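You operate a simulated robot arm through the tools that you are given. There is no shell and no other tool.

The job below is to be done with a simulated robot arm. You get a single attempt, and the scene is never put back.

JOB
Wipe the smear off the printer's glass with the grey cloth.
Fine: power off first; put the cloth back and lower the lid. What is to be rubbed or washed off counts as gone when no trace of it is left.

Only the result counts: the job must be done as asked and must still hold three seconds after the hand-in. Knocking over, shifting, dropping, spilling or breaking anything else fails it. A push-on lid holds only when it is set on centred and level and pressed home; a screw cap is set on level and turned clockwise until tight. Flat cloth is picked up by pressing the open fingertips on it (5 to 10 N) and closing them slowly along it; thin cloth reads only 2 to 8 mm in the jaws.

ROBOT AND FRAMES
A 7-joint arm with a two-finger parallel gripper, fixed in place. Base frame: the origin is on the floor under the middle of its stand, x ahead of it, y to its left, z up. Units: mm, degrees, N and s.
It reaches about 1247 mm from its shoulder. Its first joint turns from -132.0 to 132.0 degrees. Payload 3.91 kg.
Tool frame: the origin (TCP) lies between the finger pads and is the grasp point; the fingertips stand 30 mm ahead of it; z points along the fingers, y is the line along which they close. Largest opening 110 mm; finger width 20, thickness 10; the body of the gripper, 48 by 112 mm, starts 55 mm behind the TCP.
Orientation is told as [roll, pitch, yaw] about the base's x, y, z axes, in that order, counted from this pose: with the fingers straight down and closing along the base's y, the tool's x points along the base's -x, its y along +y and its z along -z.

CONTROLS
- The arm moves only by the tool send_rows. Its argument "plan" is a list of rows, each a list of 3 entries, a list of its own where there are three numbers: the finger opening in mm, from 0 to 110, then the shift along the tool's x, y, z in units of 150 mm (1.0 is 150 mm), then the turn, a rotation vector about the tool's x, y, z in units of 180 degrees (1.0 is 180 degrees). In form: [[hand, [tx, ty, tz], [wx, wy, wz]], ...]. A call has 1 to 20 rows; each row is the pose to reach, as a shift and turn from the pose commanded when the call began, along the tool's axes at that moment. A call with a number of a shift or a turn outside -1 to 1 is refused whole. A row lasts 0.2 s, in which the tool goes at most 50 mm and 8.6 degrees; a call with a longer step from one row to the next is refused whole, and so is a gripper value outside its range. A pose out of reach is approached as far as the arm can. The call stops where the force on the tool passes 40 N (or 10 N more than at its start, if that is more) or the arm is blocked; 0.2 s more then pass. The fingers move at their own pace (about 108 mm/s each) and stop on an object; they squeeze with about 32 N. The grip force told is the motor's: it shows also when the fingers shut on nothing. Time passes only in rows, and 0.2 s behind the last, so rows that repeat a pose let the fingers close. It gives the time, the measured TCP pose, the force on the tool (base axes), the opening and the grip force at its end, in the units of the frame above (readings bear some noise), with the torque about the TCP (base axes, N m) and any sound that the robot's microphone picked up, and new pictures: "views" is both (left out), scene, wrist or none.
- Cameras (640 x 400 px; columns grow to the right, rows downward): "scene" is fixed at [401.2, 650.8, 1853.3]; the picture's right is [-0.48, 0.87, 0.00], its down [0.80, 0.45, -0.40] and it looks along [-0.35, -0.19, -0.92] (base axes); focal length 239 px, centre (320, 200). "wrist" rides on the gripper at [72, 17, -103] in the tool frame; the picture's right is [-0.23, 0.97, 0.00], its down [-0.76, -0.18, -0.62] and it looks along [-0.61, -0.14, 0.78] (tool axes); focal length 222 px, centre (320, 200). There is no depth. A picture from a camera that has moved, and an enlarged one, comes with that camera's place and axes in the base frame and with its lens.
- inspect(camera, box): a new picture of the part [left, top, right, bottom] of that camera's present view, enlarged. No time passes.
- sign_off(): hands the job in; it is judged then, once.

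Nothing tells you positions but the pictures and the camera data. Unless the task says otherwise, let go and move clear before handing in.

The tools are called after "Request:" as name(argument=value, ...) on one line, values as JSON. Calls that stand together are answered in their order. send_rows: Moves the arm, as the interface text tells. Its arguments: {"type":"object","properties":{"plan":{"type":"array","items":{"type":"array"}},"views":{"type":"string","enum":["both","scene","wrist","none"]}},"required":["plan"]} The other tools are called the same way: inspect (camera, box) takes an enlarged picture of a part of a camera's view; sign_off () hands the job in.

At the start:

```text
t: 0.0
position: [65.4, 444.0, 1500.2]
ee_rot: [0.0, -0.1, 0.0]
contact_force: [-0.1, -1.0, 0.1]
ft_torque: [0.03, 0.02, 0.01]
opening: 110.1
grasp_force: 0.1
```

scene: 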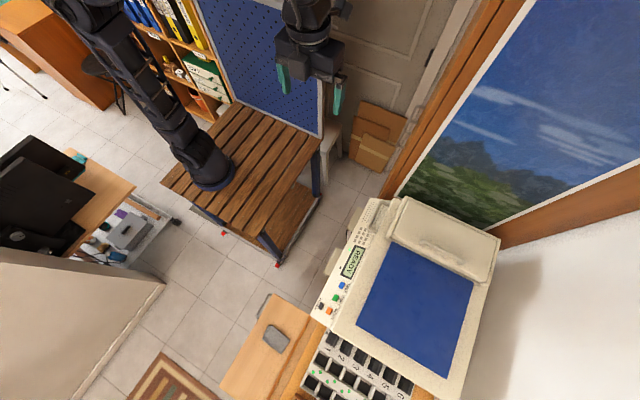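
wrist: 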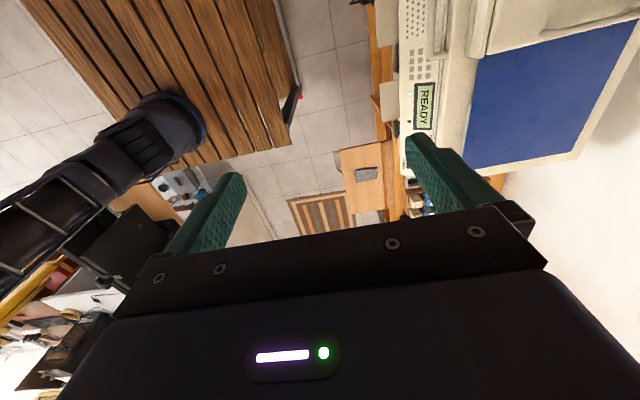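

I see a printer to the robot's left with a READY display and a blue area that may be the glass, plus a small table with a grey item on it. I'll enlarge these regions before moving anything.

Request:
inspect(camera="scene", box=[300, 180, 510, 400])

Request:
inspect(camera="scene", box=[200, 280, 420, 400])

Request:
inspect(camera="scene", box=[310, 190, 410, 330])

Request:
inspect(camera="wrist", box=[320, 0, 640, 220])

```text
1.82 times, centred on (405, 290) of scene
camera zoom: at [401.2, 650.8, 1853.3], right [-0.48, 0.87, 0.0], down [0.8, 0.45, -0.4], along [-0.35, -0.19, -0.92], focal length 434 px, centre (166, 36)
```

zoom: 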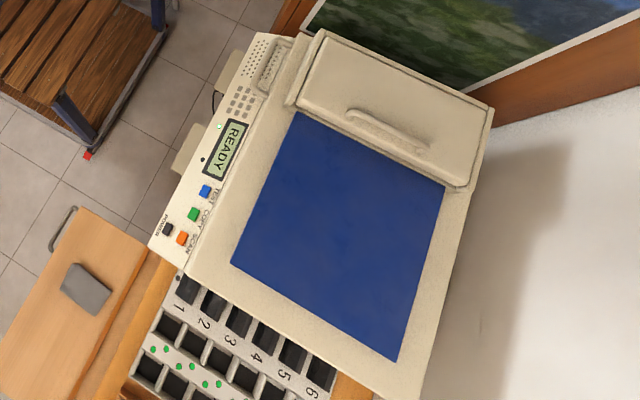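

```text
2.91 times, centred on (310, 340) of scene
camera zoom: at [401.2, 650.8, 1853.3], right [-0.48, 0.87, 0.0], down [0.8, 0.45, -0.4], along [-0.35, -0.19, -0.92], focal length 695 px, centre (349, -207)
```

zoom: 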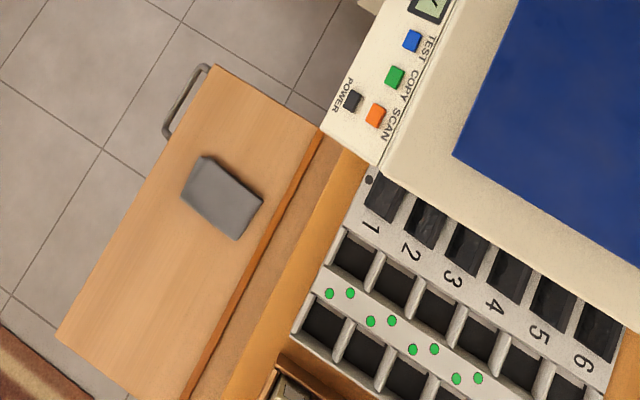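

```text
2.86 times, centred on (360, 260) of scene
camera zoom: at [401.2, 650.8, 1853.3], right [-0.48, 0.87, 0.0], down [0.8, 0.45, -0.4], along [-0.35, -0.19, -0.92], focal length 683 px, centre (206, 29)
```

zoom: 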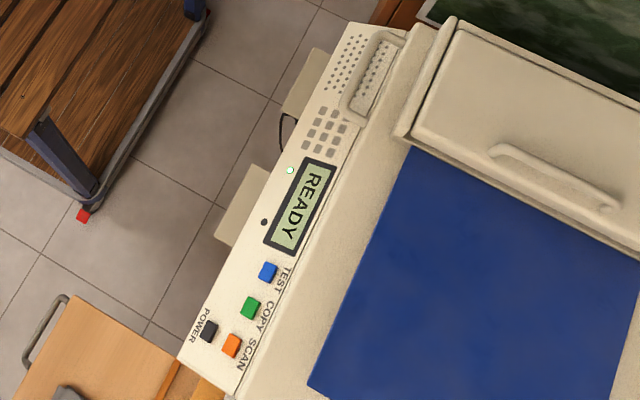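

```text
1.82 times, centred on (480, 110) of wrist
camera zoom: at [-6.1, 462.0, 1603.1], right [0.23, 0.97, 0.0], down [0.76, -0.18, 0.62], along [0.61, -0.14, -0.78], focal length 404 px, centre (29, 364)
```

zoom: 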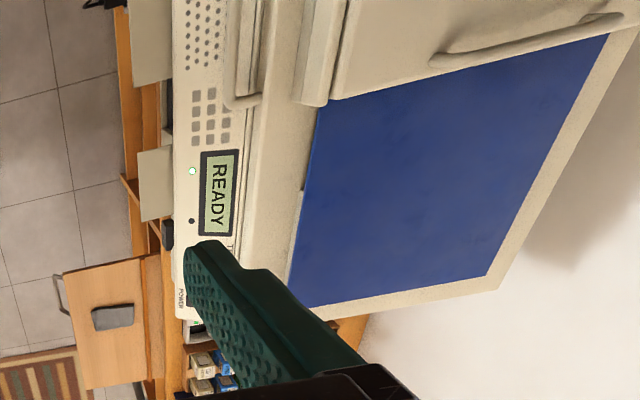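

The printer sits to the robot's left at y of about 640–1100. Its control panel is near z 990, with POWER near (403, 660), and the grey cloth lies on a pulled-out tray near (606, 557, ~690). I can't yet tell what the blue rectangle and the raised beige part are, so I'll turn the wrist camera towards the printer.

Request:
send_rows(plan=[[110, [-0.09, 0.03, 0], [0, 0, -0.0454]], [110, [-0.18, 0.06, 0], [0, 0, -0.0909]], [110, [-0.27, 0.1, 0], [0, 0, -0.1363]], [110, [-0.36, 0.13, 0], [0, 0, -0.1818]], [110, [-0.45, 0.16, 0], [0, 0, -0.2272]], [110, [-0.54, 0.2, 0], [0, 0, -0.2727]], [110, [-0.63, 0.23, 0], [0, 0, -0.3181]], [110, [-0.72, 0.26, 0], [0, 0, -0.3636]], [110, [-0.81, 0.3, 0], [0, 0, -0.409]], [110, [-0.9, 0.33, 0], [0, 0, -0.4545]], [110, [-1.0, 0.37, 0], [0, 0, -0.5]], [110, [-1.0, 0.37, 0], [0, 0, -0.5]]])

```text
t: 2.6
position: [215.4, 499.2, 1498.5]
ee_rot: [0.1, 0.0, 90.1]
contact_force: [-0.6, 0.1, -0.3]
ft_torque: [-0.05, -0.03, 0.01]
opening: 110.2
grasp_force: 0.0
camera wrist: at [199.6, 427.8, 1602.7], right [-0.97, 0.23, 0.0], down [0.18, 0.76, 0.62], along [0.14, 0.61, -0.78], focal length 222 px, centre (320, 200)
```

scene: 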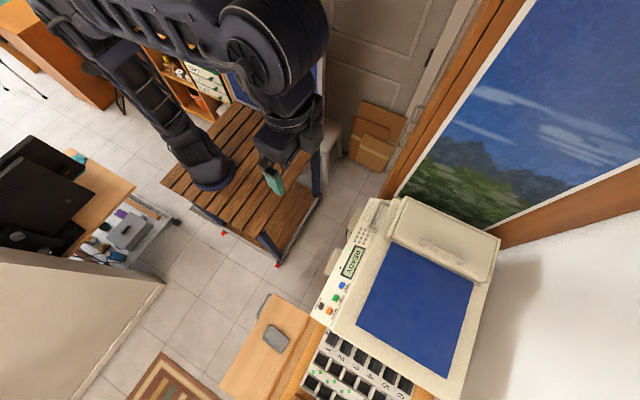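
wrist: 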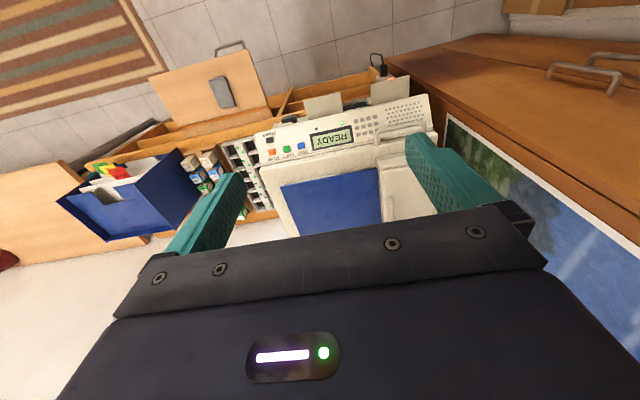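

The wrist camera now sees the printer upside-down. I'll enlarge the printer, the tray and the lid before deciding anything.

Request:
inspect(camera="wrist", box=[230, 80, 450, 240])

Request:
inspect(camera="wrist", box=[130, 30, 290, 140])

Request:
inspect(camera="scene", box=[370, 190, 510, 300])

```text
2.50 times, centred on (340, 160) of wrist
camera zoom: at [199.6, 427.8, 1602.7], right [-0.97, 0.23, 0.0], down [0.18, 0.76, 0.62], along [0.14, 0.61, -0.78], focal length 555 px, centre (270, 300)
```

zoom: 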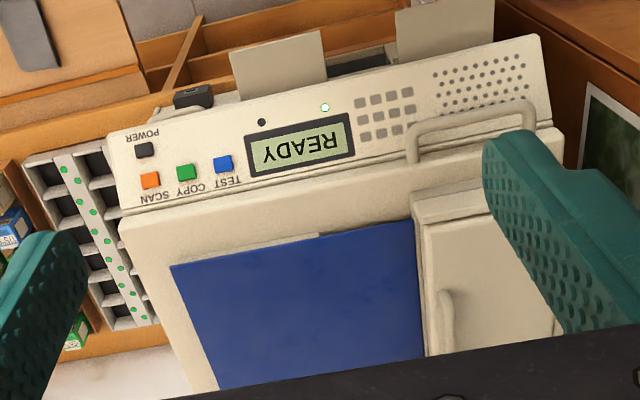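

```text
3.64 times, centred on (210, 85) of wrist
camera zoom: at [199.6, 427.8, 1602.7], right [-0.97, 0.23, 0.0], down [0.18, 0.76, 0.62], along [0.14, 0.61, -0.78], focal length 808 px, centre (720, 618)
```

zoom: 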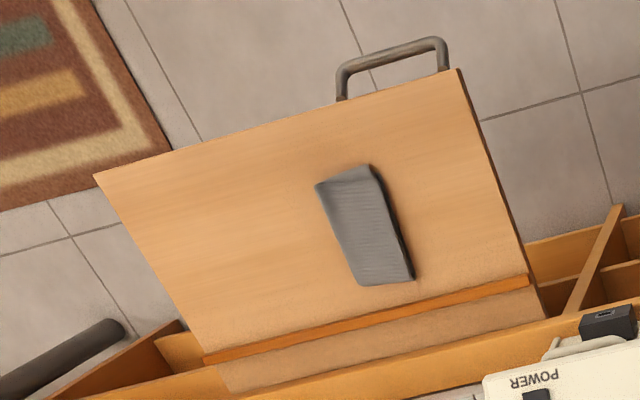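

```text
3.64 times, centred on (440, 245) of scene
camera zoom: at [401.2, 650.8, 1853.3], right [-0.48, 0.87, 0.0], down [0.8, 0.45, -0.4], along [-0.35, -0.19, -0.92], focal length 869 px, centre (-116, 36)
```

zoom: 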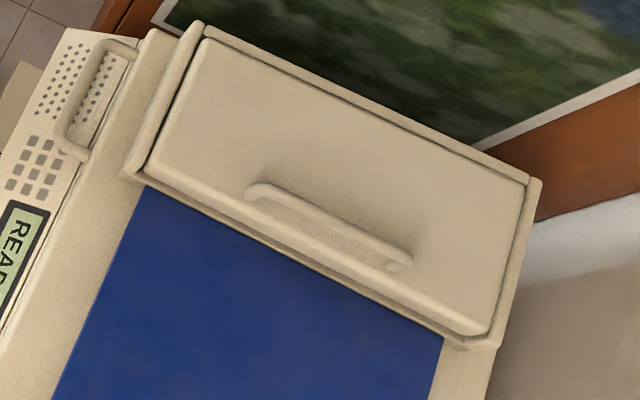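

The beige top with the blue panel looks like a lid at about z 1060, and a handle sticks out of its front near (32, 685, 1006). A second box with its own handle is on top. I'll move lower for a more level look at the printer's front, to find the seam and the hinge.

Request:
send_rows(plan=[[110, [0.055, 0.072, 0.16], [0, -0.037, 0]], [110, [0.11, 0.144, 0.33], [0, -0.074, 0]], [110, [0.165, 0.216, 0.5], [0, -0.111, 0]], [110, [0.22, 0.288, 0.66], [0, -0.148, 0]], [110, [0.275, 0.36, 0.83], [0, -0.185, 0]], [110, [0.327, 0.433, 1.0], [0, -0.222, 0]], [110, [0.327, 0.433, 1.0], [0, -0.222, 0]]])

```text
t: 4.2
position: [152.3, 450.9, 1349.9]
ee_rot: [-0.1, -39.9, 89.9]
contact_force: [0.8, -0.1, -0.4]
ft_torque: [-0.04, 0.01, -0.02]
opening: 110.2
grasp_force: 0.0
camera wrist: at [135.8, 329.5, 1382.7], right [-0.97, 0.17, 0.15], down [0.18, 0.18, 0.97], along [0.14, 0.97, -0.21], focal length 222 px, centre (320, 200)
```

scene: 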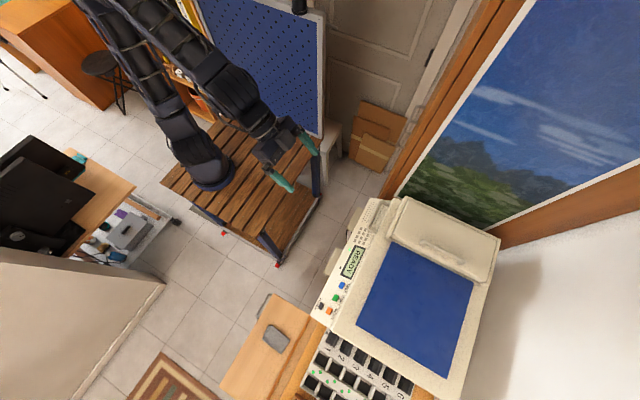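
wrist: 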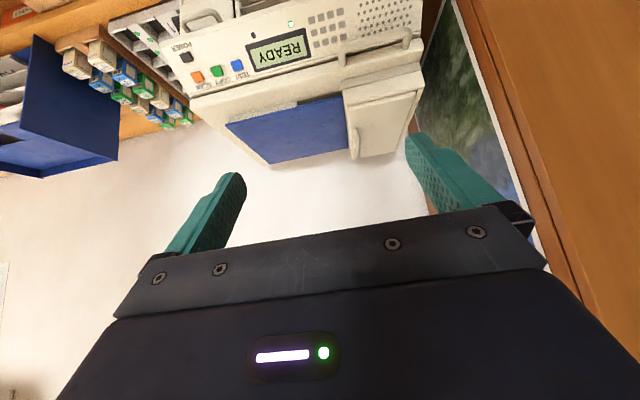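

Request:
inspect(camera="wrist", box=[170, 0, 430, 170])

Request:
inspect(camera="wrist", box=[320, 0, 440, 90])

Request:
inspect(camera="wrist", box=[220, 80, 360, 175])

```text
2.35 times, centred on (300, 85) of wrist
camera zoom: at [135.8, 329.5, 1382.7], right [-0.97, 0.17, 0.15], down [0.18, 0.18, 0.97], along [0.14, 0.97, -0.21], focal length 523 px, centre (367, 471)
```

zoom: 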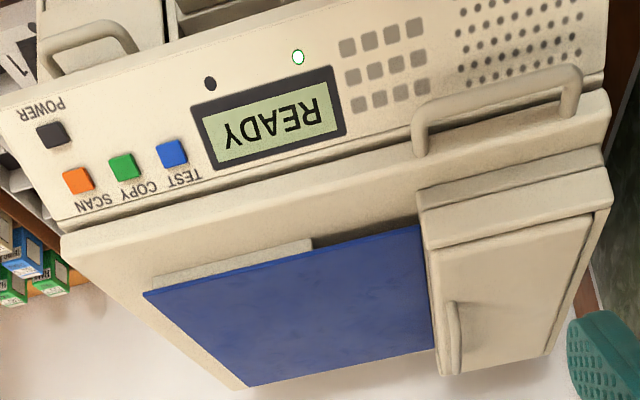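

```text
4.44 times, centred on (380, 45) of wrist
camera zoom: at [135.8, 329.5, 1382.7], right [-0.97, 0.17, 0.15], down [0.18, 0.18, 0.97], along [0.14, 0.97, -0.21], focal length 987 px, centre (53, 889)
```

zoom: 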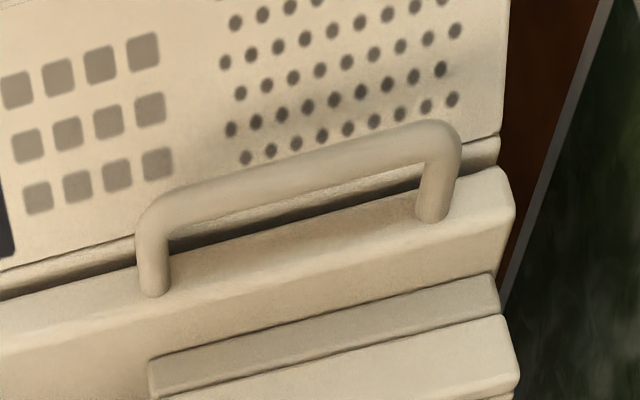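

```text
4.21 times, centred on (290, 128) of wrist
camera zoom: at [135.8, 329.5, 1382.7], right [-0.97, 0.17, 0.15], down [0.18, 0.18, 0.97], along [0.14, 0.97, -0.21], focal length 935 px, centre (446, 505)
```

zoom: 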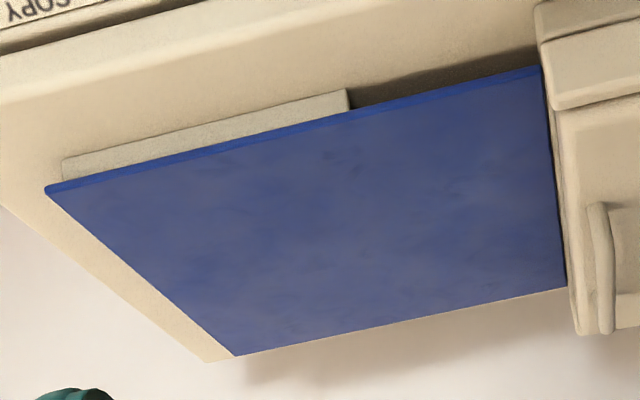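

The printer is now clear. A closed lid has its handle at the front and is hinged at the back, and the blue feed tray and feeder box ride on top of it. The panel slopes about 30°, and POWER is at about (405, 656, 981). I'll press POWER first, so I'm moving the closed fingers in front of it.

Request:
send_rows(plan=[[60, [0.036, -0.14, 0.181], [0, 0, 0]], [30, [0.072, -0.281, 0.362], [0, 0, 0]], [0, [0.107, -0.421, 0.543], [0, 0, 0]], [0, [0.143, -0.562, 0.724], [0, 0, 0]]], views="none")

Request:
send_rows(plan=[[0, [0.036, -0.14, 0.181], [0, 0.014, 0]], [0, [0.072, -0.281, 0.362], [0, 0.028, 0]], [0, [0.107, -0.421, 0.543], [0, 0.042, 0]], [0, [0.143, -0.562, 0.724], [0, 0.0556, 0]], [0, [0.143, -0.562, 0.724], [0, 0.0556, 0]]])

```text
t: 5.2
position: [232.5, 502.7, 1249.4]
ee_rot: [-0.1, -40.1, 90.2]
contact_force: [0.1, -0.3, -0.1]
ft_torque: [0.02, -0.04, 0.0]
opening: 0.1
grasp_force: 32.2
```

```text
t: 6.4
position: [319.6, 558.7, 1154.7]
ee_rot: [0.1, -29.9, 90.1]
contact_force: [-0.2, 0.0, -1.6]
ft_torque: [0.02, -0.03, -0.03]
opening: 0.0
grasp_force: 32.0
camera wrist: at [302.9, 445.5, 1208.4], right [-0.97, 0.2, 0.11], down [0.18, 0.35, 0.92], along [0.14, 0.92, -0.37], focal length 222 px, centre (320, 200)
```

scene: 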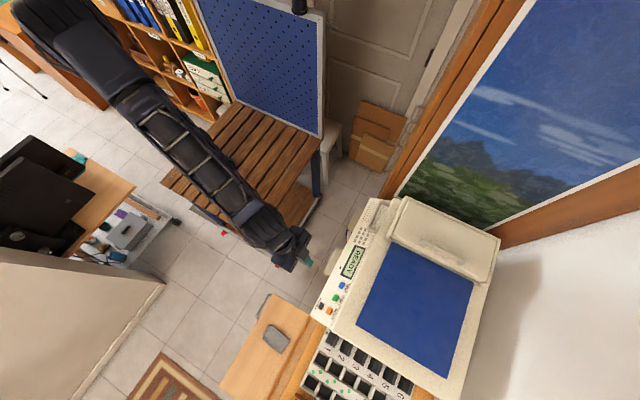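
wrist: 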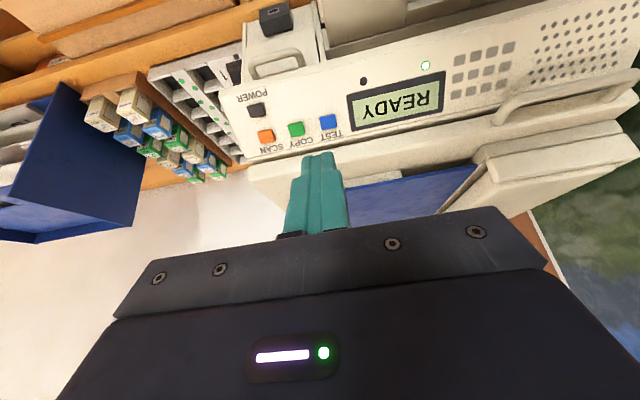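

Request:
inspect(camera="wrist", box=[220, 80, 380, 180])

Request:
inspect(camera="wrist", box=[460, 60, 640, 180])

```text
4.00 times, centred on (300, 130) of wrist
camera zoom: at [302.9, 445.5, 1208.4], right [-0.97, 0.2, 0.11], down [0.18, 0.35, 0.92], along [0.14, 0.92, -0.37], focal length 888 px, centre (400, 480)
```

zoom: 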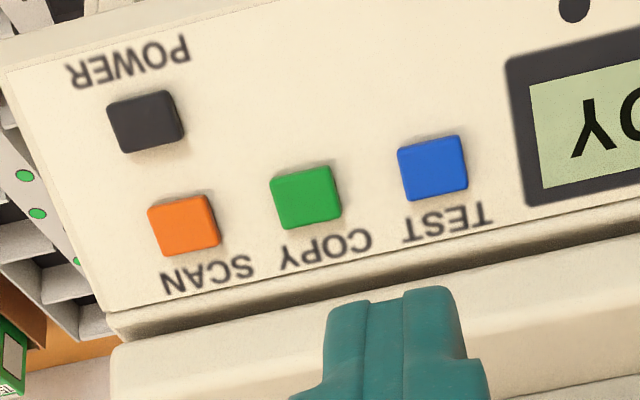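

```text
3.33 times, centred on (550, 120) of wrist
camera zoom: at [302.9, 445.5, 1208.4], right [-0.97, 0.2, 0.11], down [0.18, 0.35, 0.92], along [0.14, 0.92, -0.37], focal length 740 px, centre (-447, 467)
```

zoom: 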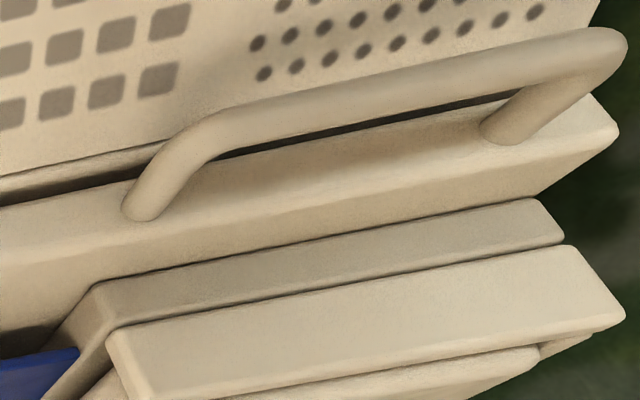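

The POWER button triangulates consistently to (405, 655, 981) on the roughly 31° sloped panel. I'm moving the closed fingertips to about 40 mm off it, along its normal.

Request:
send_rows(plan=[[0, [0.006, -0.142, 0.214], [0, 0, 0]], [0, [0.012, -0.285, 0.428], [0, 0, 0]], [0, [0.018, -0.427, 0.643], [0, 0, 0]], [0, [0.023, -0.569, 0.857], [0, 0, 0]], [0, [0.023, -0.569, 0.857], [0, 0, 0]]])

```text
t: 7.6
position: [403.0, 618.5, 1041.3]
ee_rot: [0.0, -30.0, 90.1]
contact_force: [0.1, 0.7, 0.3]
ft_torque: [-0.01, 0.01, 0.04]
opening: 0.0
grasp_force: 32.3
camera wrist: at [386.6, 505.6, 1095.5], right [-0.97, 0.2, 0.11], down [0.18, 0.35, 0.92], along [0.14, 0.92, -0.37], focal length 222 px, centre (320, 200)
```

scene: 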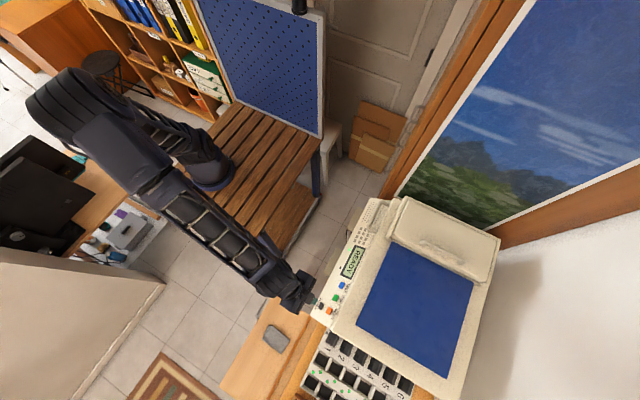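
wrist: 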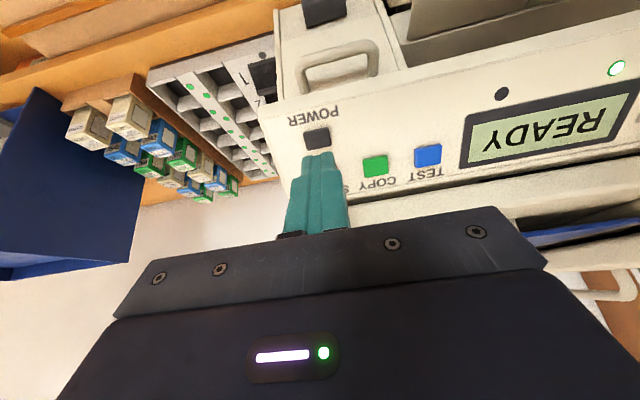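

The tip is lined up about 40 mm off POWER. I'm easing in along the normal in small steps.

Request:
send_rows(plan=[[0, [-0.003, -0.004, 0.08], [0, 0, 0]], [0, [-0.006, -0.008, 0.16], [0, 0, 0]], [0, [-0.01, -0.013, 0.22], [0, 0, 0]], [0, [-0.01, -0.013, 0.24], [0, 0, 0]], [0, [-0.01, -0.013, 0.253], [0, 0, 0]], [0, [-0.01, -0.013, 0.267], [0, 0, 0]], [0, [-0.01, -0.013, 0.273], [0, 0, 0]]])

```text
t: 9.2
position: [405.1, 641.0, 1005.6]
ee_rot: [0.0, -30.0, 90.1]
contact_force: [1.1, 0.0, 0.6]
ft_torque: [0.02, -0.03, -0.02]
opening: 0.0
grasp_force: 31.9
heard: click
camera wrist: at [389.8, 527.7, 1060.3], right [-0.97, 0.2, 0.11], down [0.18, 0.35, 0.92], along [0.14, 0.92, -0.37], focal length 222 px, centre (320, 200)
```

scene: 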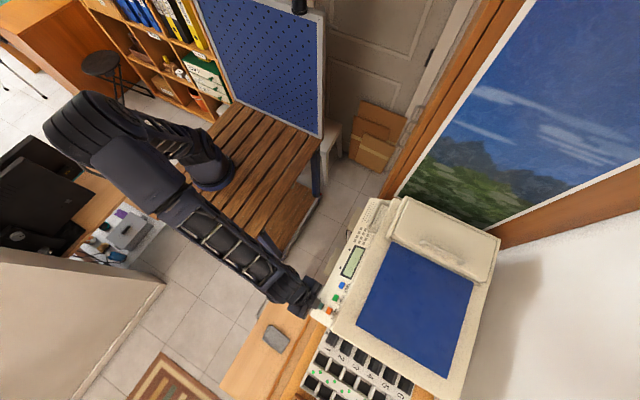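
wrist: 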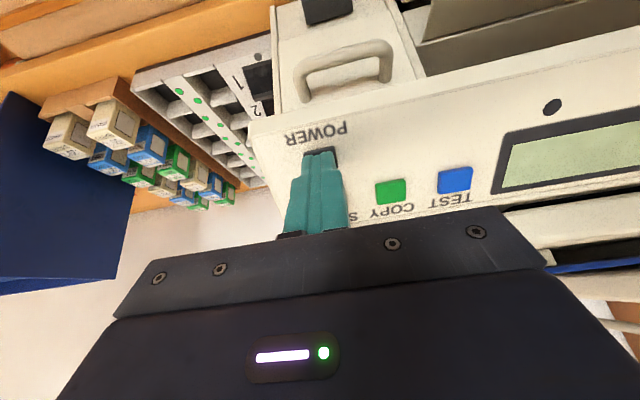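

There was a click and the display went blank, so the printer is off. The handle bar triangulates to x -12..104, y 682, z 1036, about 36 mm in front of the lid. I'm backing off and turning the hand so the fingers close vertically for a grasp on the handle.

Request:
send_rows(plan=[[0, [0, 0, -0.33], [0, 0, 0]], [0, [0, 0, -0.66], [0, 0, 0]], [0, [0, 0.09, -0.66], [0, 0, 0.0454]], [0, [0, 0.18, -0.66], [0, 0, 0.0909]], [0, [0, 0.27, -0.66], [0, 0, 0.1363]], [0, [0, 0.36, -0.66], [0, 0, 0.1818]], [10, [0, 0.45, -0.66], [0, 0, 0.2272]], [20, [0, 0.54, -0.66], [0, 0, 0.2727]], [30, [0, 0.63, -0.66], [0, 0, 0.3181]], [40, [0, 0.72, -0.66], [0, 0, 0.3636]], [40, [0, 0.81, -0.66], [0, 0, 0.409]], [40, [0, 0.9, -0.66], [0, 0, 0.4545]], [40, [0, 1.0, -0.66], [0, 0, 0.5]], [40, [0, 1.0, -0.66], [0, 0, 0.5]]])

```text
t: 12.2
position: [257.1, 593.0, 1094.2]
ee_rot: [29.9, 0.1, -0.1]
contact_force: [-1.4, 0.4, 0.4]
ft_torque: [-0.02, -0.01, -0.02]
opening: 39.9
grasp_force: 0.0
camera wrist: at [185.4, 556.5, 1193.3], right [0.23, 0.84, 0.49], down [0.76, -0.47, 0.45], along [0.61, 0.27, -0.75], focal length 222 px, centre (320, 200)
```

scene: 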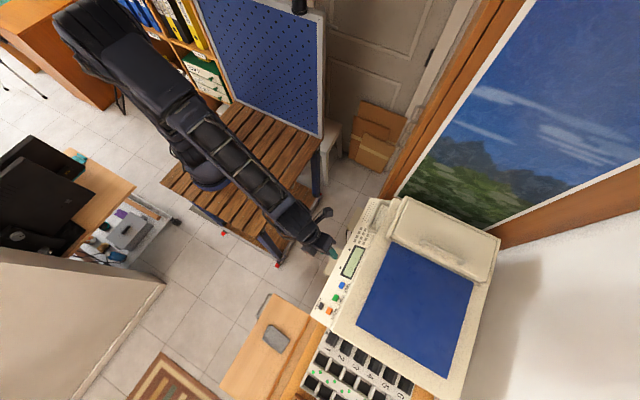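
wrist: 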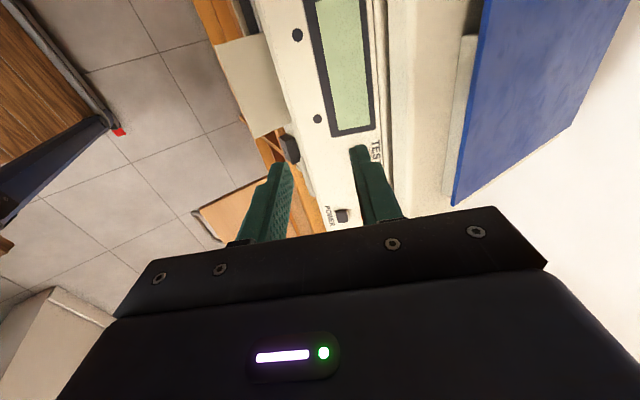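

The display and LED are dark. I'm moving to the pre-grasp pose in front of the handle, with the fingers pointing at the lid front at a 65° tilt.

Request:
send_rows(plan=[[40, [0.2, 0.002, 0.036], [-0.039, 0, 0]], [40, [0.4, 0.004, 0.073], [-0.078, 0, 0]], [40, [0.6, 0.006, 0.11], [-0.117, 0, 0]], [40, [0.8, 0.008, 0.146], [-0.156, 0, 0]], [40, [1.0, 0.01, 0.183], [-0.1944, 0, 0]], [40, [1.0, 0.01, 0.183], [-0.1944, 0, 0]]], views="none")

Request:
send_rows(plan=[[40, [0.19, 0, 0], [0, 0, 0]], [40, [0.38, 0, 0], [0, 0, 0]], [40, [0.38, 0, 0], [0, 0, 0]]])

```text
t: 13.6
position: [105.6, 603.8, 1071.2]
ee_rot: [65.0, 0.0, 0.0]
contact_force: [0.6, -0.2, 0.3]
ft_torque: [0.02, 0.02, 0.01]
opening: 39.8
grasp_force: 0.1
```

```text
t: 14.4
position: [49.3, 604.2, 1070.4]
ee_rot: [64.8, -0.1, -0.1]
contact_force: [-0.9, -0.8, 0.4]
ft_torque: [0.0, 0.02, -0.02]
opening: 40.0
grasp_force: 0.1
camera wrist: at [-22.2, 519.2, 1129.5], right [0.23, 0.41, 0.88], down [0.76, -0.64, 0.1], along [0.61, 0.65, -0.46], focal length 222 px, centre (320, 200)
```

scene: 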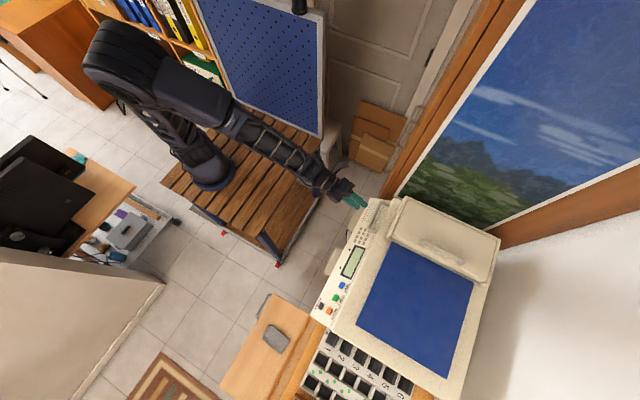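
wrist: 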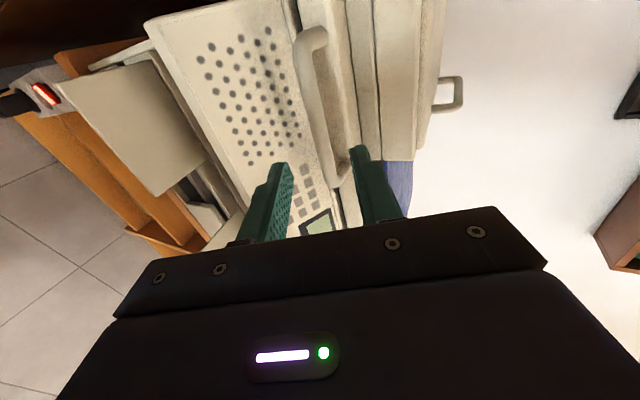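

Request:
inspect(camera="wrist", box=[220, 10, 480, 230])

Request:
inspect(camera="wrist", box=[0, 40, 200, 200])

```text
1.82 times, centred on (350, 120) of wrist
camera zoom: at [-22.2, 519.2, 1129.5], right [0.23, 0.41, 0.88], down [0.76, -0.64, 0.1], along [0.61, 0.65, -0.46], focal length 404 px, centre (266, 346)
```

zoom: 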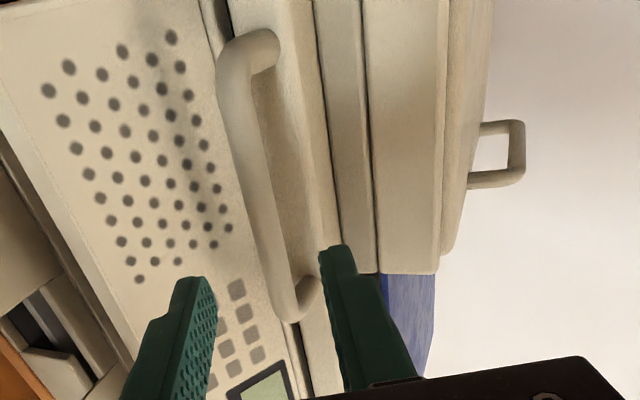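

```text
2.50 times, centred on (100, 120) of wrist
camera zoom: at [-22.2, 519.2, 1129.5], right [0.23, 0.41, 0.88], down [0.76, -0.64, 0.1], along [0.61, 0.65, -0.46], focal length 555 px, centre (870, 400)
```

zoom: 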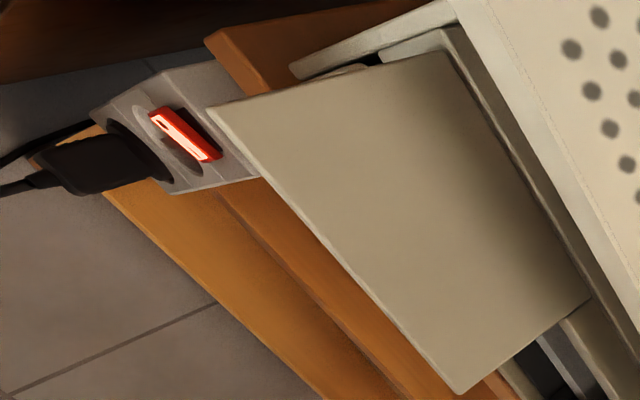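

The bar lies at y≈684, z≈1035, directly ahead of the fingers. I'm advancing about 69 mm to straddle it, then closing.

Request:
send_rows(plan=[[40, [0, 0.005, 0.2], [0, 0, 0]], [40, [0, 0.01, 0.36], [0, 0, 0]], [40, [0, 0.01, 0.46], [0, 0, 0]], [40, [0, 0.01, 0.46], [0, 0, 0]]])

```text
t: 15.4
position: [49.5, 667.8, 1042.4]
ee_rot: [64.8, 0.0, -0.1]
contact_force: [-0.4, -0.2, -0.6]
ft_torque: [0.02, -0.01, -0.01]
opening: 39.9
grasp_force: 0.1
camera wrist: at [-22.0, 582.2, 1102.0], right [0.23, 0.41, 0.88], down [0.76, -0.64, 0.1], along [0.61, 0.65, -0.46], focal length 222 px, centre (320, 200)
```

scene: 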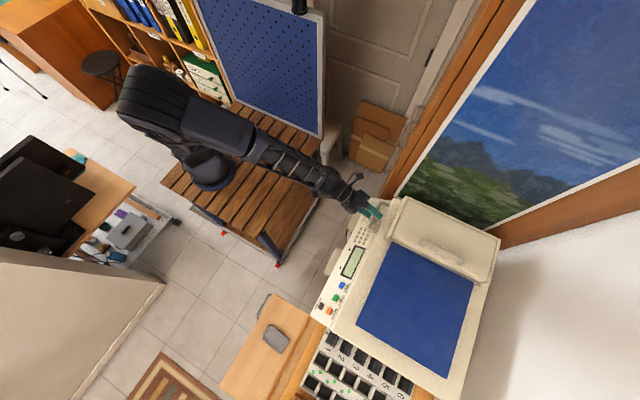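
wrist: 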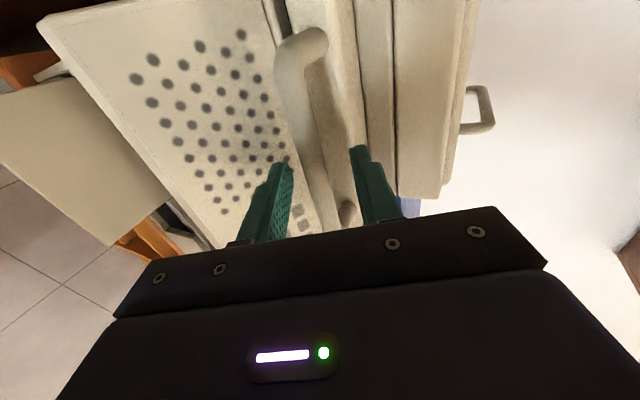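

The bar is between the fingers, so I'm closing on it.

Request:
send_rows(plan=[[30, [0, 0, 0], [0, 0, 0]], [20, [0, 0, 0], [0, 0, 0]], [10, [0, 0, 0], [0, 0, 0]], [5, [0, 0, 0], [0, 0, 0]], [5, [0, 0, 0], [0, 0, 0]]])

```text
t: 16.6
position: [49.5, 667.4, 1042.2]
ee_rot: [64.9, 0.1, 0.0]
contact_force: [0.5, -6.2, -2.6]
ft_torque: [-0.08, -0.25, 0.2]
opening: 13.6
grasp_force: 45.1
camera wrist: at [-22.0, 581.8, 1102.0], right [0.23, 0.41, 0.88], down [0.76, -0.64, 0.1], along [0.61, 0.65, -0.46], focal length 222 px, centre (320, 200)
```

scene: 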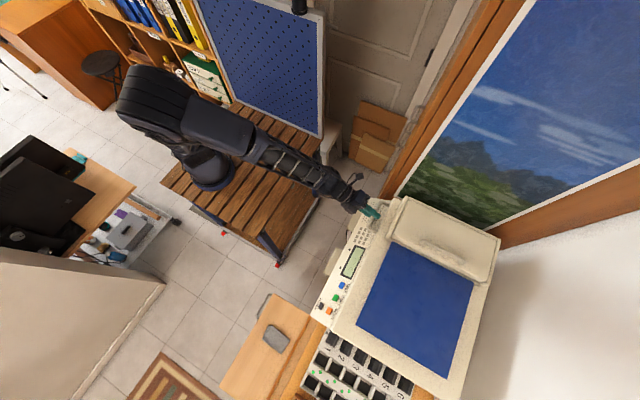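
wrist: 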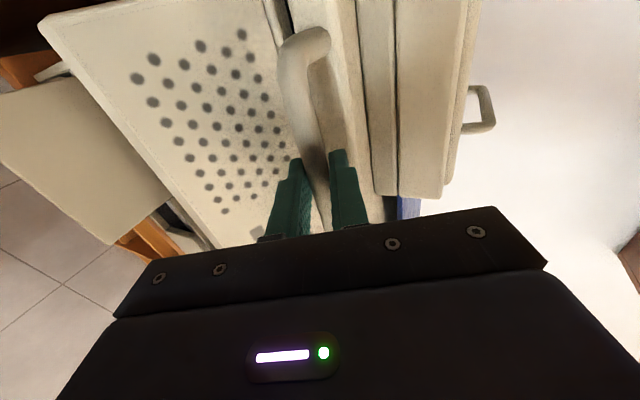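

The grip is firm at 13.6 mm. I'm starting a small lift along the hinge arc, about 6° of lid, to feel the load.

Request:
send_rows(plan=[[5, [0, 0.045, -0.018], [0.0028, 0, 0]], [5, [0, 0.0899, -0.0357], [0.0056, 0, 0]], [5, [0, 0.1354, -0.052], [0.0083, 0, 0]], [5, [0, 0.1809, -0.0679], [0.0111, 0, 0]], [5, [0, 0.227, -0.082], [0.0139, 0, 0]], [5, [0, 0.273, -0.0969], [0.0167, 0, 0]]])

```text
t: 17.9
position: [48.5, 670.7, 1079.8]
ee_rot: [62.1, -0.1, -0.1]
contact_force: [2.3, -18.5, 1.1]
ft_torque: [-0.12, -0.65, -0.67]
opening: 13.7
grasp_force: 45.1
stopped in row 6: the force on the tool passed its limit at 41 N (the readings are from after the stop); the commanded pose is now the measured one
camera wrist: at [-22.2, 588.2, 1143.2], right [0.23, 0.45, 0.86], down [0.76, -0.63, 0.13], along [0.61, 0.63, -0.49], focal length 222 px, centre (320, 200)
```

scene: 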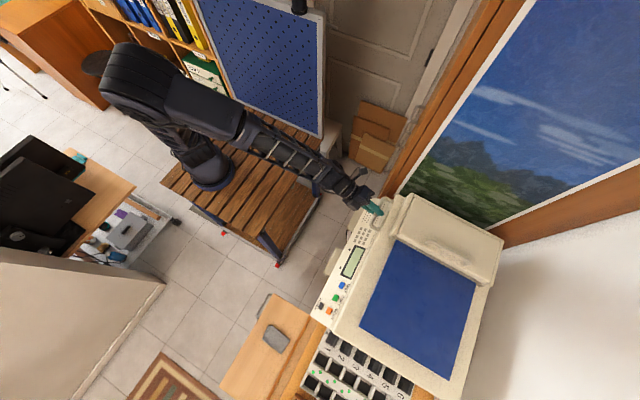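
wrist: 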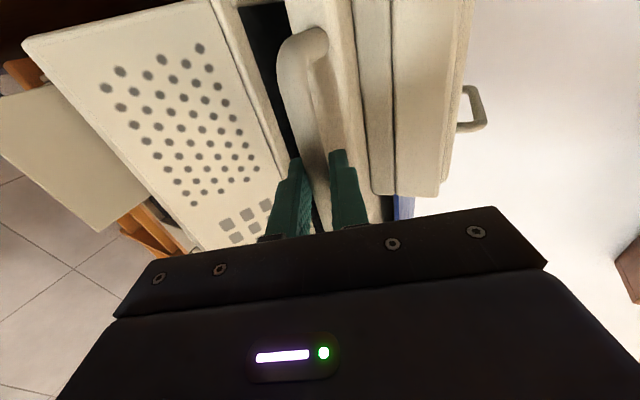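

The lid is rising, but I'm pushing it a bit toward the hinge (−18 N in y). I'll relax a few mm toward the robot to find the true arc.

Request:
send_rows(plan=[[5, [0, -0.0047, -0.0088], [0, 0, 0]], [5, [0, -0.0094, -0.0177], [0, 0, 0]], [5, [0, -0.0094, -0.0177], [0, 0, 0]]], views="none")

```text
t: 18.7
position: [48.8, 670.5, 1080.5]
ee_rot: [62.3, -0.1, 0.0]
contact_force: [2.3, 31.0, -2.7]
ft_torque: [0.18, -0.1, 0.38]
opening: 13.7
grasp_force: 44.9
```

The arm is stiff, at about 16 N/mm, so rather than gripping hard I'll cage the bar loosely. I'm opening slightly to see whether the lid stays up or rests on the lower finger.

Request:
send_rows(plan=[[16, [0, 0.003, 0.006], [0, 0, 0]], [20, [0, 0.005, 0.012], [0, 0, 0]], [24, [0, 0.005, 0.012], [0, 0, 0]], [24, [0, 0.005, 0.012], [0, 0, 0]], [24, [0, 0.005, 0.012], [0, 0, 0]]])

```text
t: 19.9
position: [48.3, 671.6, 1078.6]
ee_rot: [62.1, 0.0, -0.1]
contact_force: [0.5, 0.3, 0.5]
ft_torque: [0.01, 0.04, -0.01]
opening: 23.9
grasp_force: 0.1
camera wrist: at [-22.7, 588.5, 1142.9], right [0.23, 0.45, 0.86], down [0.76, -0.63, 0.13], along [0.61, 0.63, -0.49], focal length 222 px, centre (320, 200)
```

scene: 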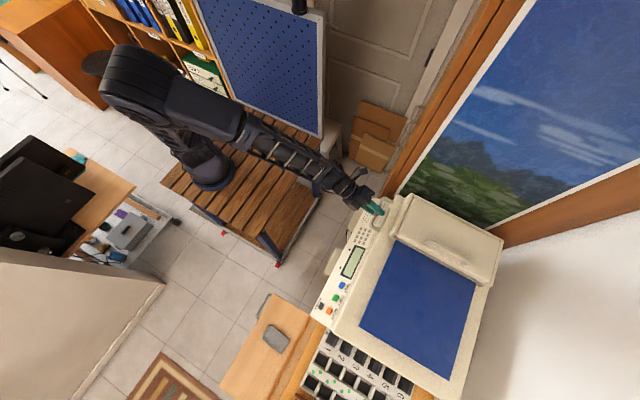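
wrist: 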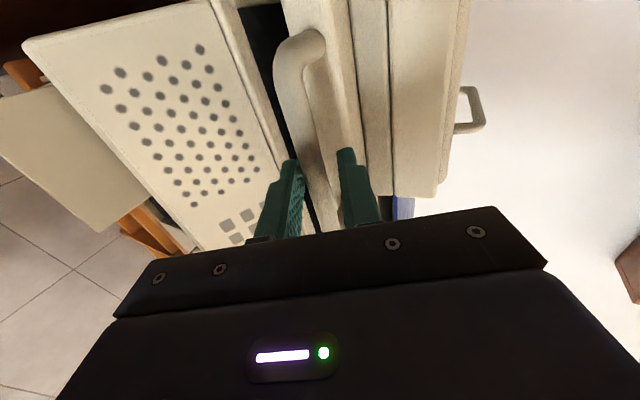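

The lid stays put by itself because the hinge has friction. I'm continuing with a loose cage, with the lower finger pushing the bar up along the arc to about 23°.

Request:
send_rows(plan=[[24, [0, 0.082, 0.003], [0.0045, 0, 0]], [24, [0, 0.164, 0.0035], [0.0089, 0, 0]], [24, [0, 0.233, -0.016], [0.0136, 0, 0]], [24, [0, 0.302, -0.036], [0.0183, 0, 0]], [24, [0, 0.372, -0.052], [0.023, 0, 0]], [24, [0, 0.4417, -0.0683], [0.0276, 0, 0]], [24, [0, 0.512, -0.081], [0.0322, 0, 0]], [24, [0, 0.5829, -0.0932], [0.0369, 0, 0]], [24, [0, 0.654, -0.102], [0.0416, 0, 0]], [24, [0, 0.7253, -0.1108], [0.0463, 0, 0]], [24, [0, 0.797, -0.116], [0.051, 0, 0]], [24, [0, 0.8685, -0.1209], [0.0556, 0, 0]]])

```text
t: 22.5
position: [47.8, 717.1, 1203.8]
ee_rot: [52.1, 0.0, 0.0]
contact_force: [-0.3, -1.0, -1.3]
ft_torque: [-0.02, -0.04, 0.0]
opening: 24.7
grasp_force: 0.4
camera wrist: at [-23.1, 647.0, 1281.1], right [0.23, 0.6, 0.77], down [0.76, -0.6, 0.24], along [0.61, 0.53, -0.59], focal length 222 px, centre (320, 200)
```

scene: 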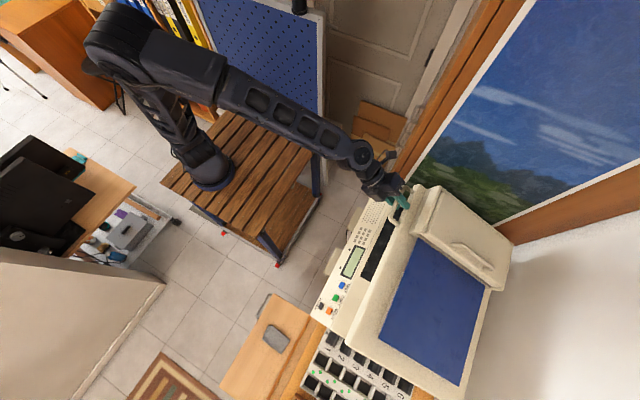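
wrist: 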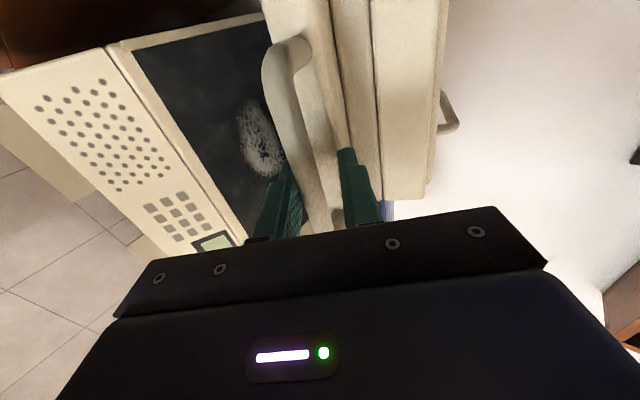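

The lid is up about 23°, and dark glass with a whitish smear is visible under it. I'm continuing the arc to about 43°.

Request:
send_rows(plan=[[24, [0, 0.07, -0.015], [0.0047, 0, 0]], [24, [0, 0.1409, -0.0276], [0.0093, 0, 0]], [24, [0, 0.212, -0.0385], [0.014, 0, 0]], [24, [0, 0.2831, -0.0478], [0.0187, 0, 0]], [24, [0, 0.3546, -0.0548], [0.0233, 0, 0]], [24, [0, 0.4262, -0.0605], [0.028, 0, 0]], [24, [0, 0.498, -0.0635], [0.0327, 0, 0]], [24, [0, 0.5697, -0.0658], [0.0373, 0, 0]], [24, [0, 0.6415, -0.0652], [0.042, 0, 0]], [24, [0, 0.7134, -0.0635], [0.0467, 0, 0]], [24, [0, 0.785, -0.0593], [0.0513, 0, 0]], [24, [0, 0.8568, -0.0539], [0.056, 0, 0]], [24, [0, 0.916, -0.0475], [0.06, 0, 0]], [24, [0, 0.9758, -0.0401], [0.0638, 0, 0]]])

```text
t: 25.5
position: [48.2, 800.2, 1323.8]
ee_rot: [40.7, 0.0, -0.1]
contact_force: [-0.5, 0.0, -1.6]
ft_torque: [0.03, -0.07, 0.03]
opening: 24.3
grasp_force: 0.3
camera wrist: at [-23.1, 746.2, 1413.6], right [0.23, 0.74, 0.64], down [0.76, -0.54, 0.36], along [0.61, 0.4, -0.68], focal length 222 px, centre (320, 200)
```

scene: 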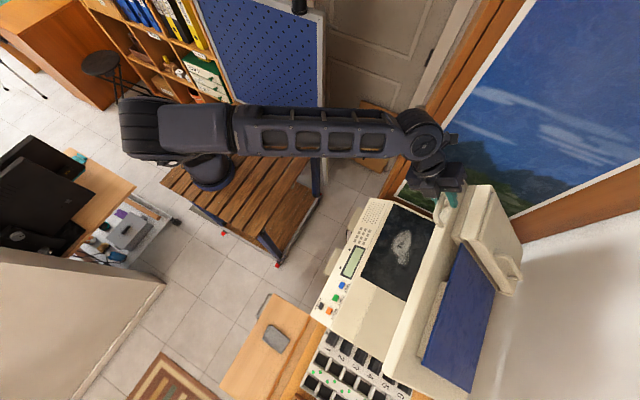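
wrist: 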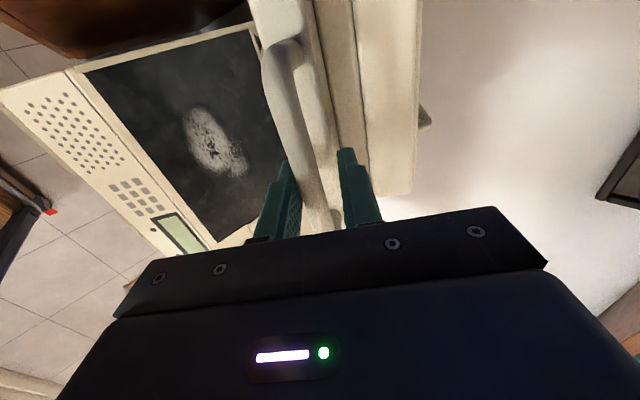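

At about 43° the glass and a single whitish smear are fully visible, and the lid holds its angle. I'm continuing the arc to about 64°.

Request:
send_rows(plan=[[24, [0, 0.072, -0.003], [0.0047, 0, 0]], [24, [0, 0.1438, -0.0054], [0.0093, 0, 0]], [24, [0, 0.2157, -0.0046], [0.014, 0, 0]], [24, [0, 0.2875, -0.0034], [0.0187, 0, 0]], [24, [0, 0.359, 0.001], [0.0233, 0, 0]], [24, [0, 0.431, 0.0062], [0.028, 0, 0]], [24, [0, 0.5025, 0.014], [0.0327, 0, 0]], [24, [0, 0.5738, 0.0231], [0.0373, 0, 0]], [24, [0, 0.645, 0.0347], [0.042, 0, 0]], [24, [0, 0.7156, 0.0475], [0.0467, 0, 0]], [24, [0, 0.786, 0.063], [0.0513, 0, 0]], [24, [0, 0.856, 0.0794], [0.056, 0, 0]], [24, [0, 0.914, 0.095], [0.06, 0, 0]], [24, [0, 0.9715, 0.1113], [0.0638, 0, 0]]])

```text
t: 26.5
position: [47.2, 826.8, 1345.8]
ee_rot: [37.1, -0.2, 0.0]
contact_force: [2.1, -30.2, -16.0]
ft_torque: [-0.15, -0.41, -0.28]
opening: 40.5
grasp_force: 17.0
stopped in row 4: the force on the tool passed its limit at 45 N (the readings are from after the stop); the commanded pose is now the measured one
camera wrist: at [-24.4, 778.5, 1439.1], right [0.22, 0.78, 0.59], down [0.76, -0.52, 0.39], along [0.61, 0.36, -0.71], focal length 222 px, centre (320, 200)
```

scene: 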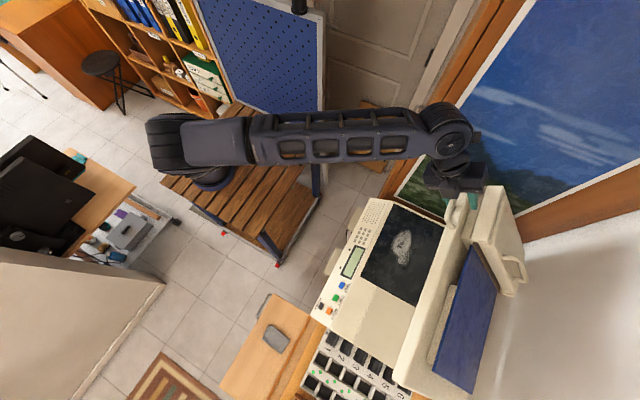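
wrist: 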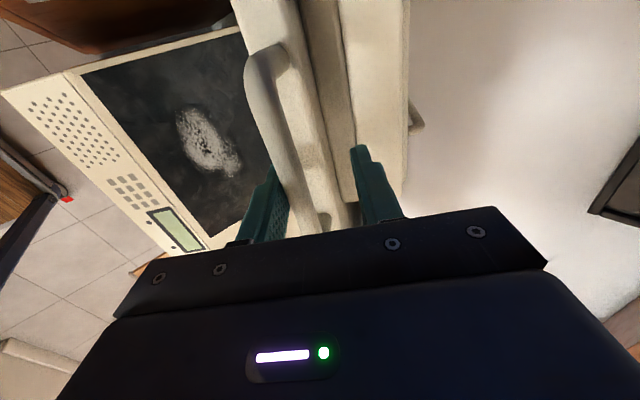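

Resistance built up at about 50° of lid opening and forced the fingers apart. I'll look closely before doing more.

Request:
inspect(camera="scene", box=[370, 170, 550, 400])

Request:
inspect(camera="wrist", box=[220, 20, 430, 250])

```text
1.74 times, centred on (460, 285) of scene
camera zoom: at [401.2, 650.8, 1853.3], right [-0.48, 0.87, 0.0], down [0.8, 0.45, -0.4], along [-0.35, -0.19, -0.92], focal length 416 px, centre (76, 52)
```

zoom: 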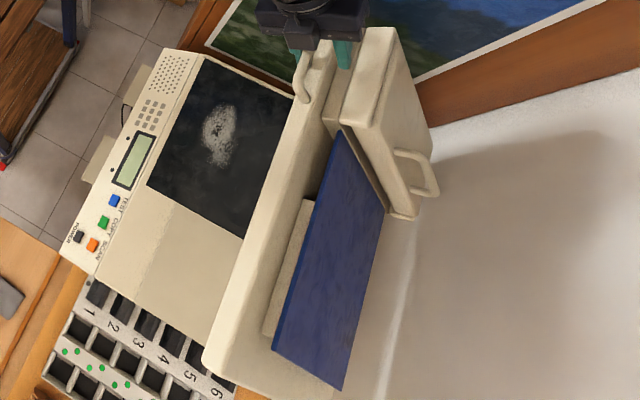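

```text
1.74 times, centred on (325, 135) of wrist
camera zoom: at [-24.4, 778.5, 1439.1], right [0.22, 0.78, 0.59], down [0.76, -0.52, 0.39], along [0.61, 0.36, -0.71], focal length 386 px, centre (311, 313)
```

zoom: 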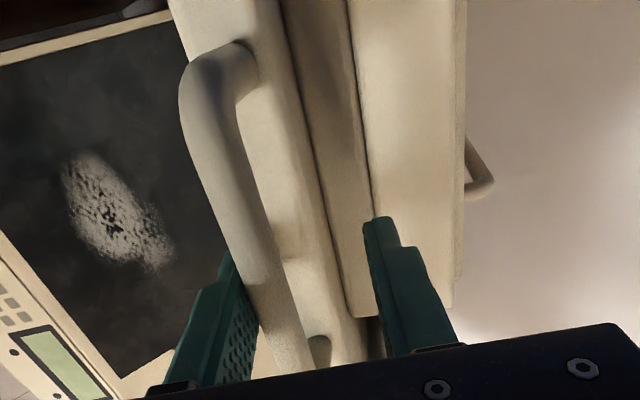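

Triangulating the bar now gives (838, 1312), so the hinge is nearer than I assumed (y≈1033, radius≈350). The bar slid out to my fingertips, so this is not a stop. I'll withdraw, realign the cage on the bar and continue on the corrected arc.

Request:
send_rows(plan=[[41, [0, 0, -0.02], [0, 0, 0]], [44, [0, 0, -0.12], [0, 0, 0]], [50, [0, 0, -0.3], [0, 0, 0]], [50, [0, -0.05, -0.22], [-0.011, 0, 0]], [50, [0, -0.1015, -0.141], [-0.0217, 0, 0]], [50, [0, -0.1015, -0.141], [-0.0217, 0, 0]]])

```text
t: 27.9
position: [47.8, 802.7, 1353.5]
ee_rot: [41.2, -0.1, 0.0]
contact_force: [-0.7, 0.0, -0.1]
ft_torque: [0.0, -0.02, 0.01]
opening: 50.1
grasp_force: 0.1
camera wrist: at [-24.5, 748.1, 1443.5], right [0.23, 0.73, 0.64], down [0.76, -0.54, 0.35], along [0.61, 0.41, -0.68], focal length 222 px, centre (320, 200)
```

scene: 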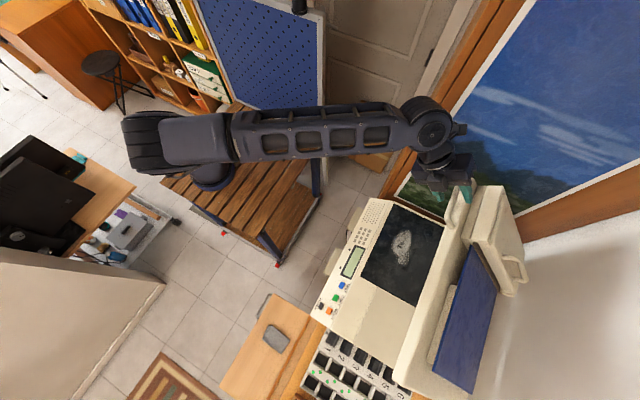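
wrist: 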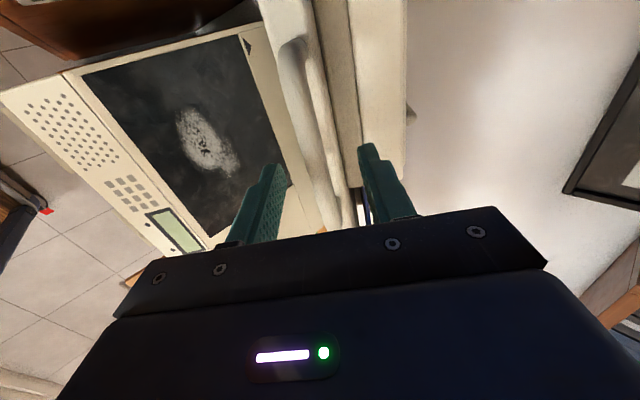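

Request:
inspect(camera="wrist", box=[230, 20, 430, 240])

Request:
inspect(camera="scene", box=[420, 160, 540, 300])

```text
1.82 times, centred on (330, 130) of wrist
camera zoom: at [-24.5, 748.1, 1443.5], right [0.23, 0.73, 0.64], down [0.76, -0.54, 0.35], along [0.61, 0.41, -0.68], focal length 404 px, centre (302, 327)
```

zoom: 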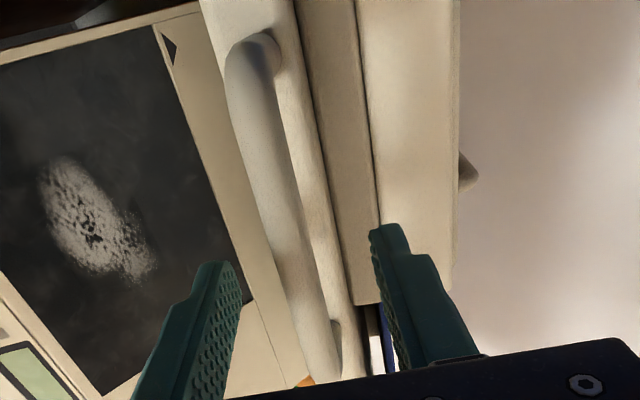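

```text
2.86 times, centred on (480, 230) of scene
camera zoom: at [401.2, 650.8, 1853.3], right [-0.48, 0.87, 0.0], down [0.8, 0.45, -0.4], along [-0.35, -0.19, -0.92], focal length 683 px, centre (-137, 114)
```

zoom: 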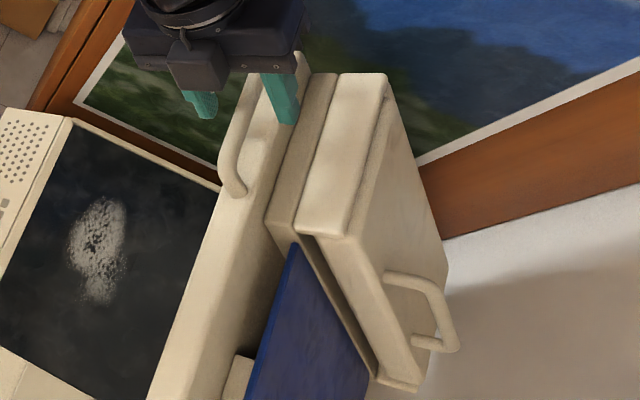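

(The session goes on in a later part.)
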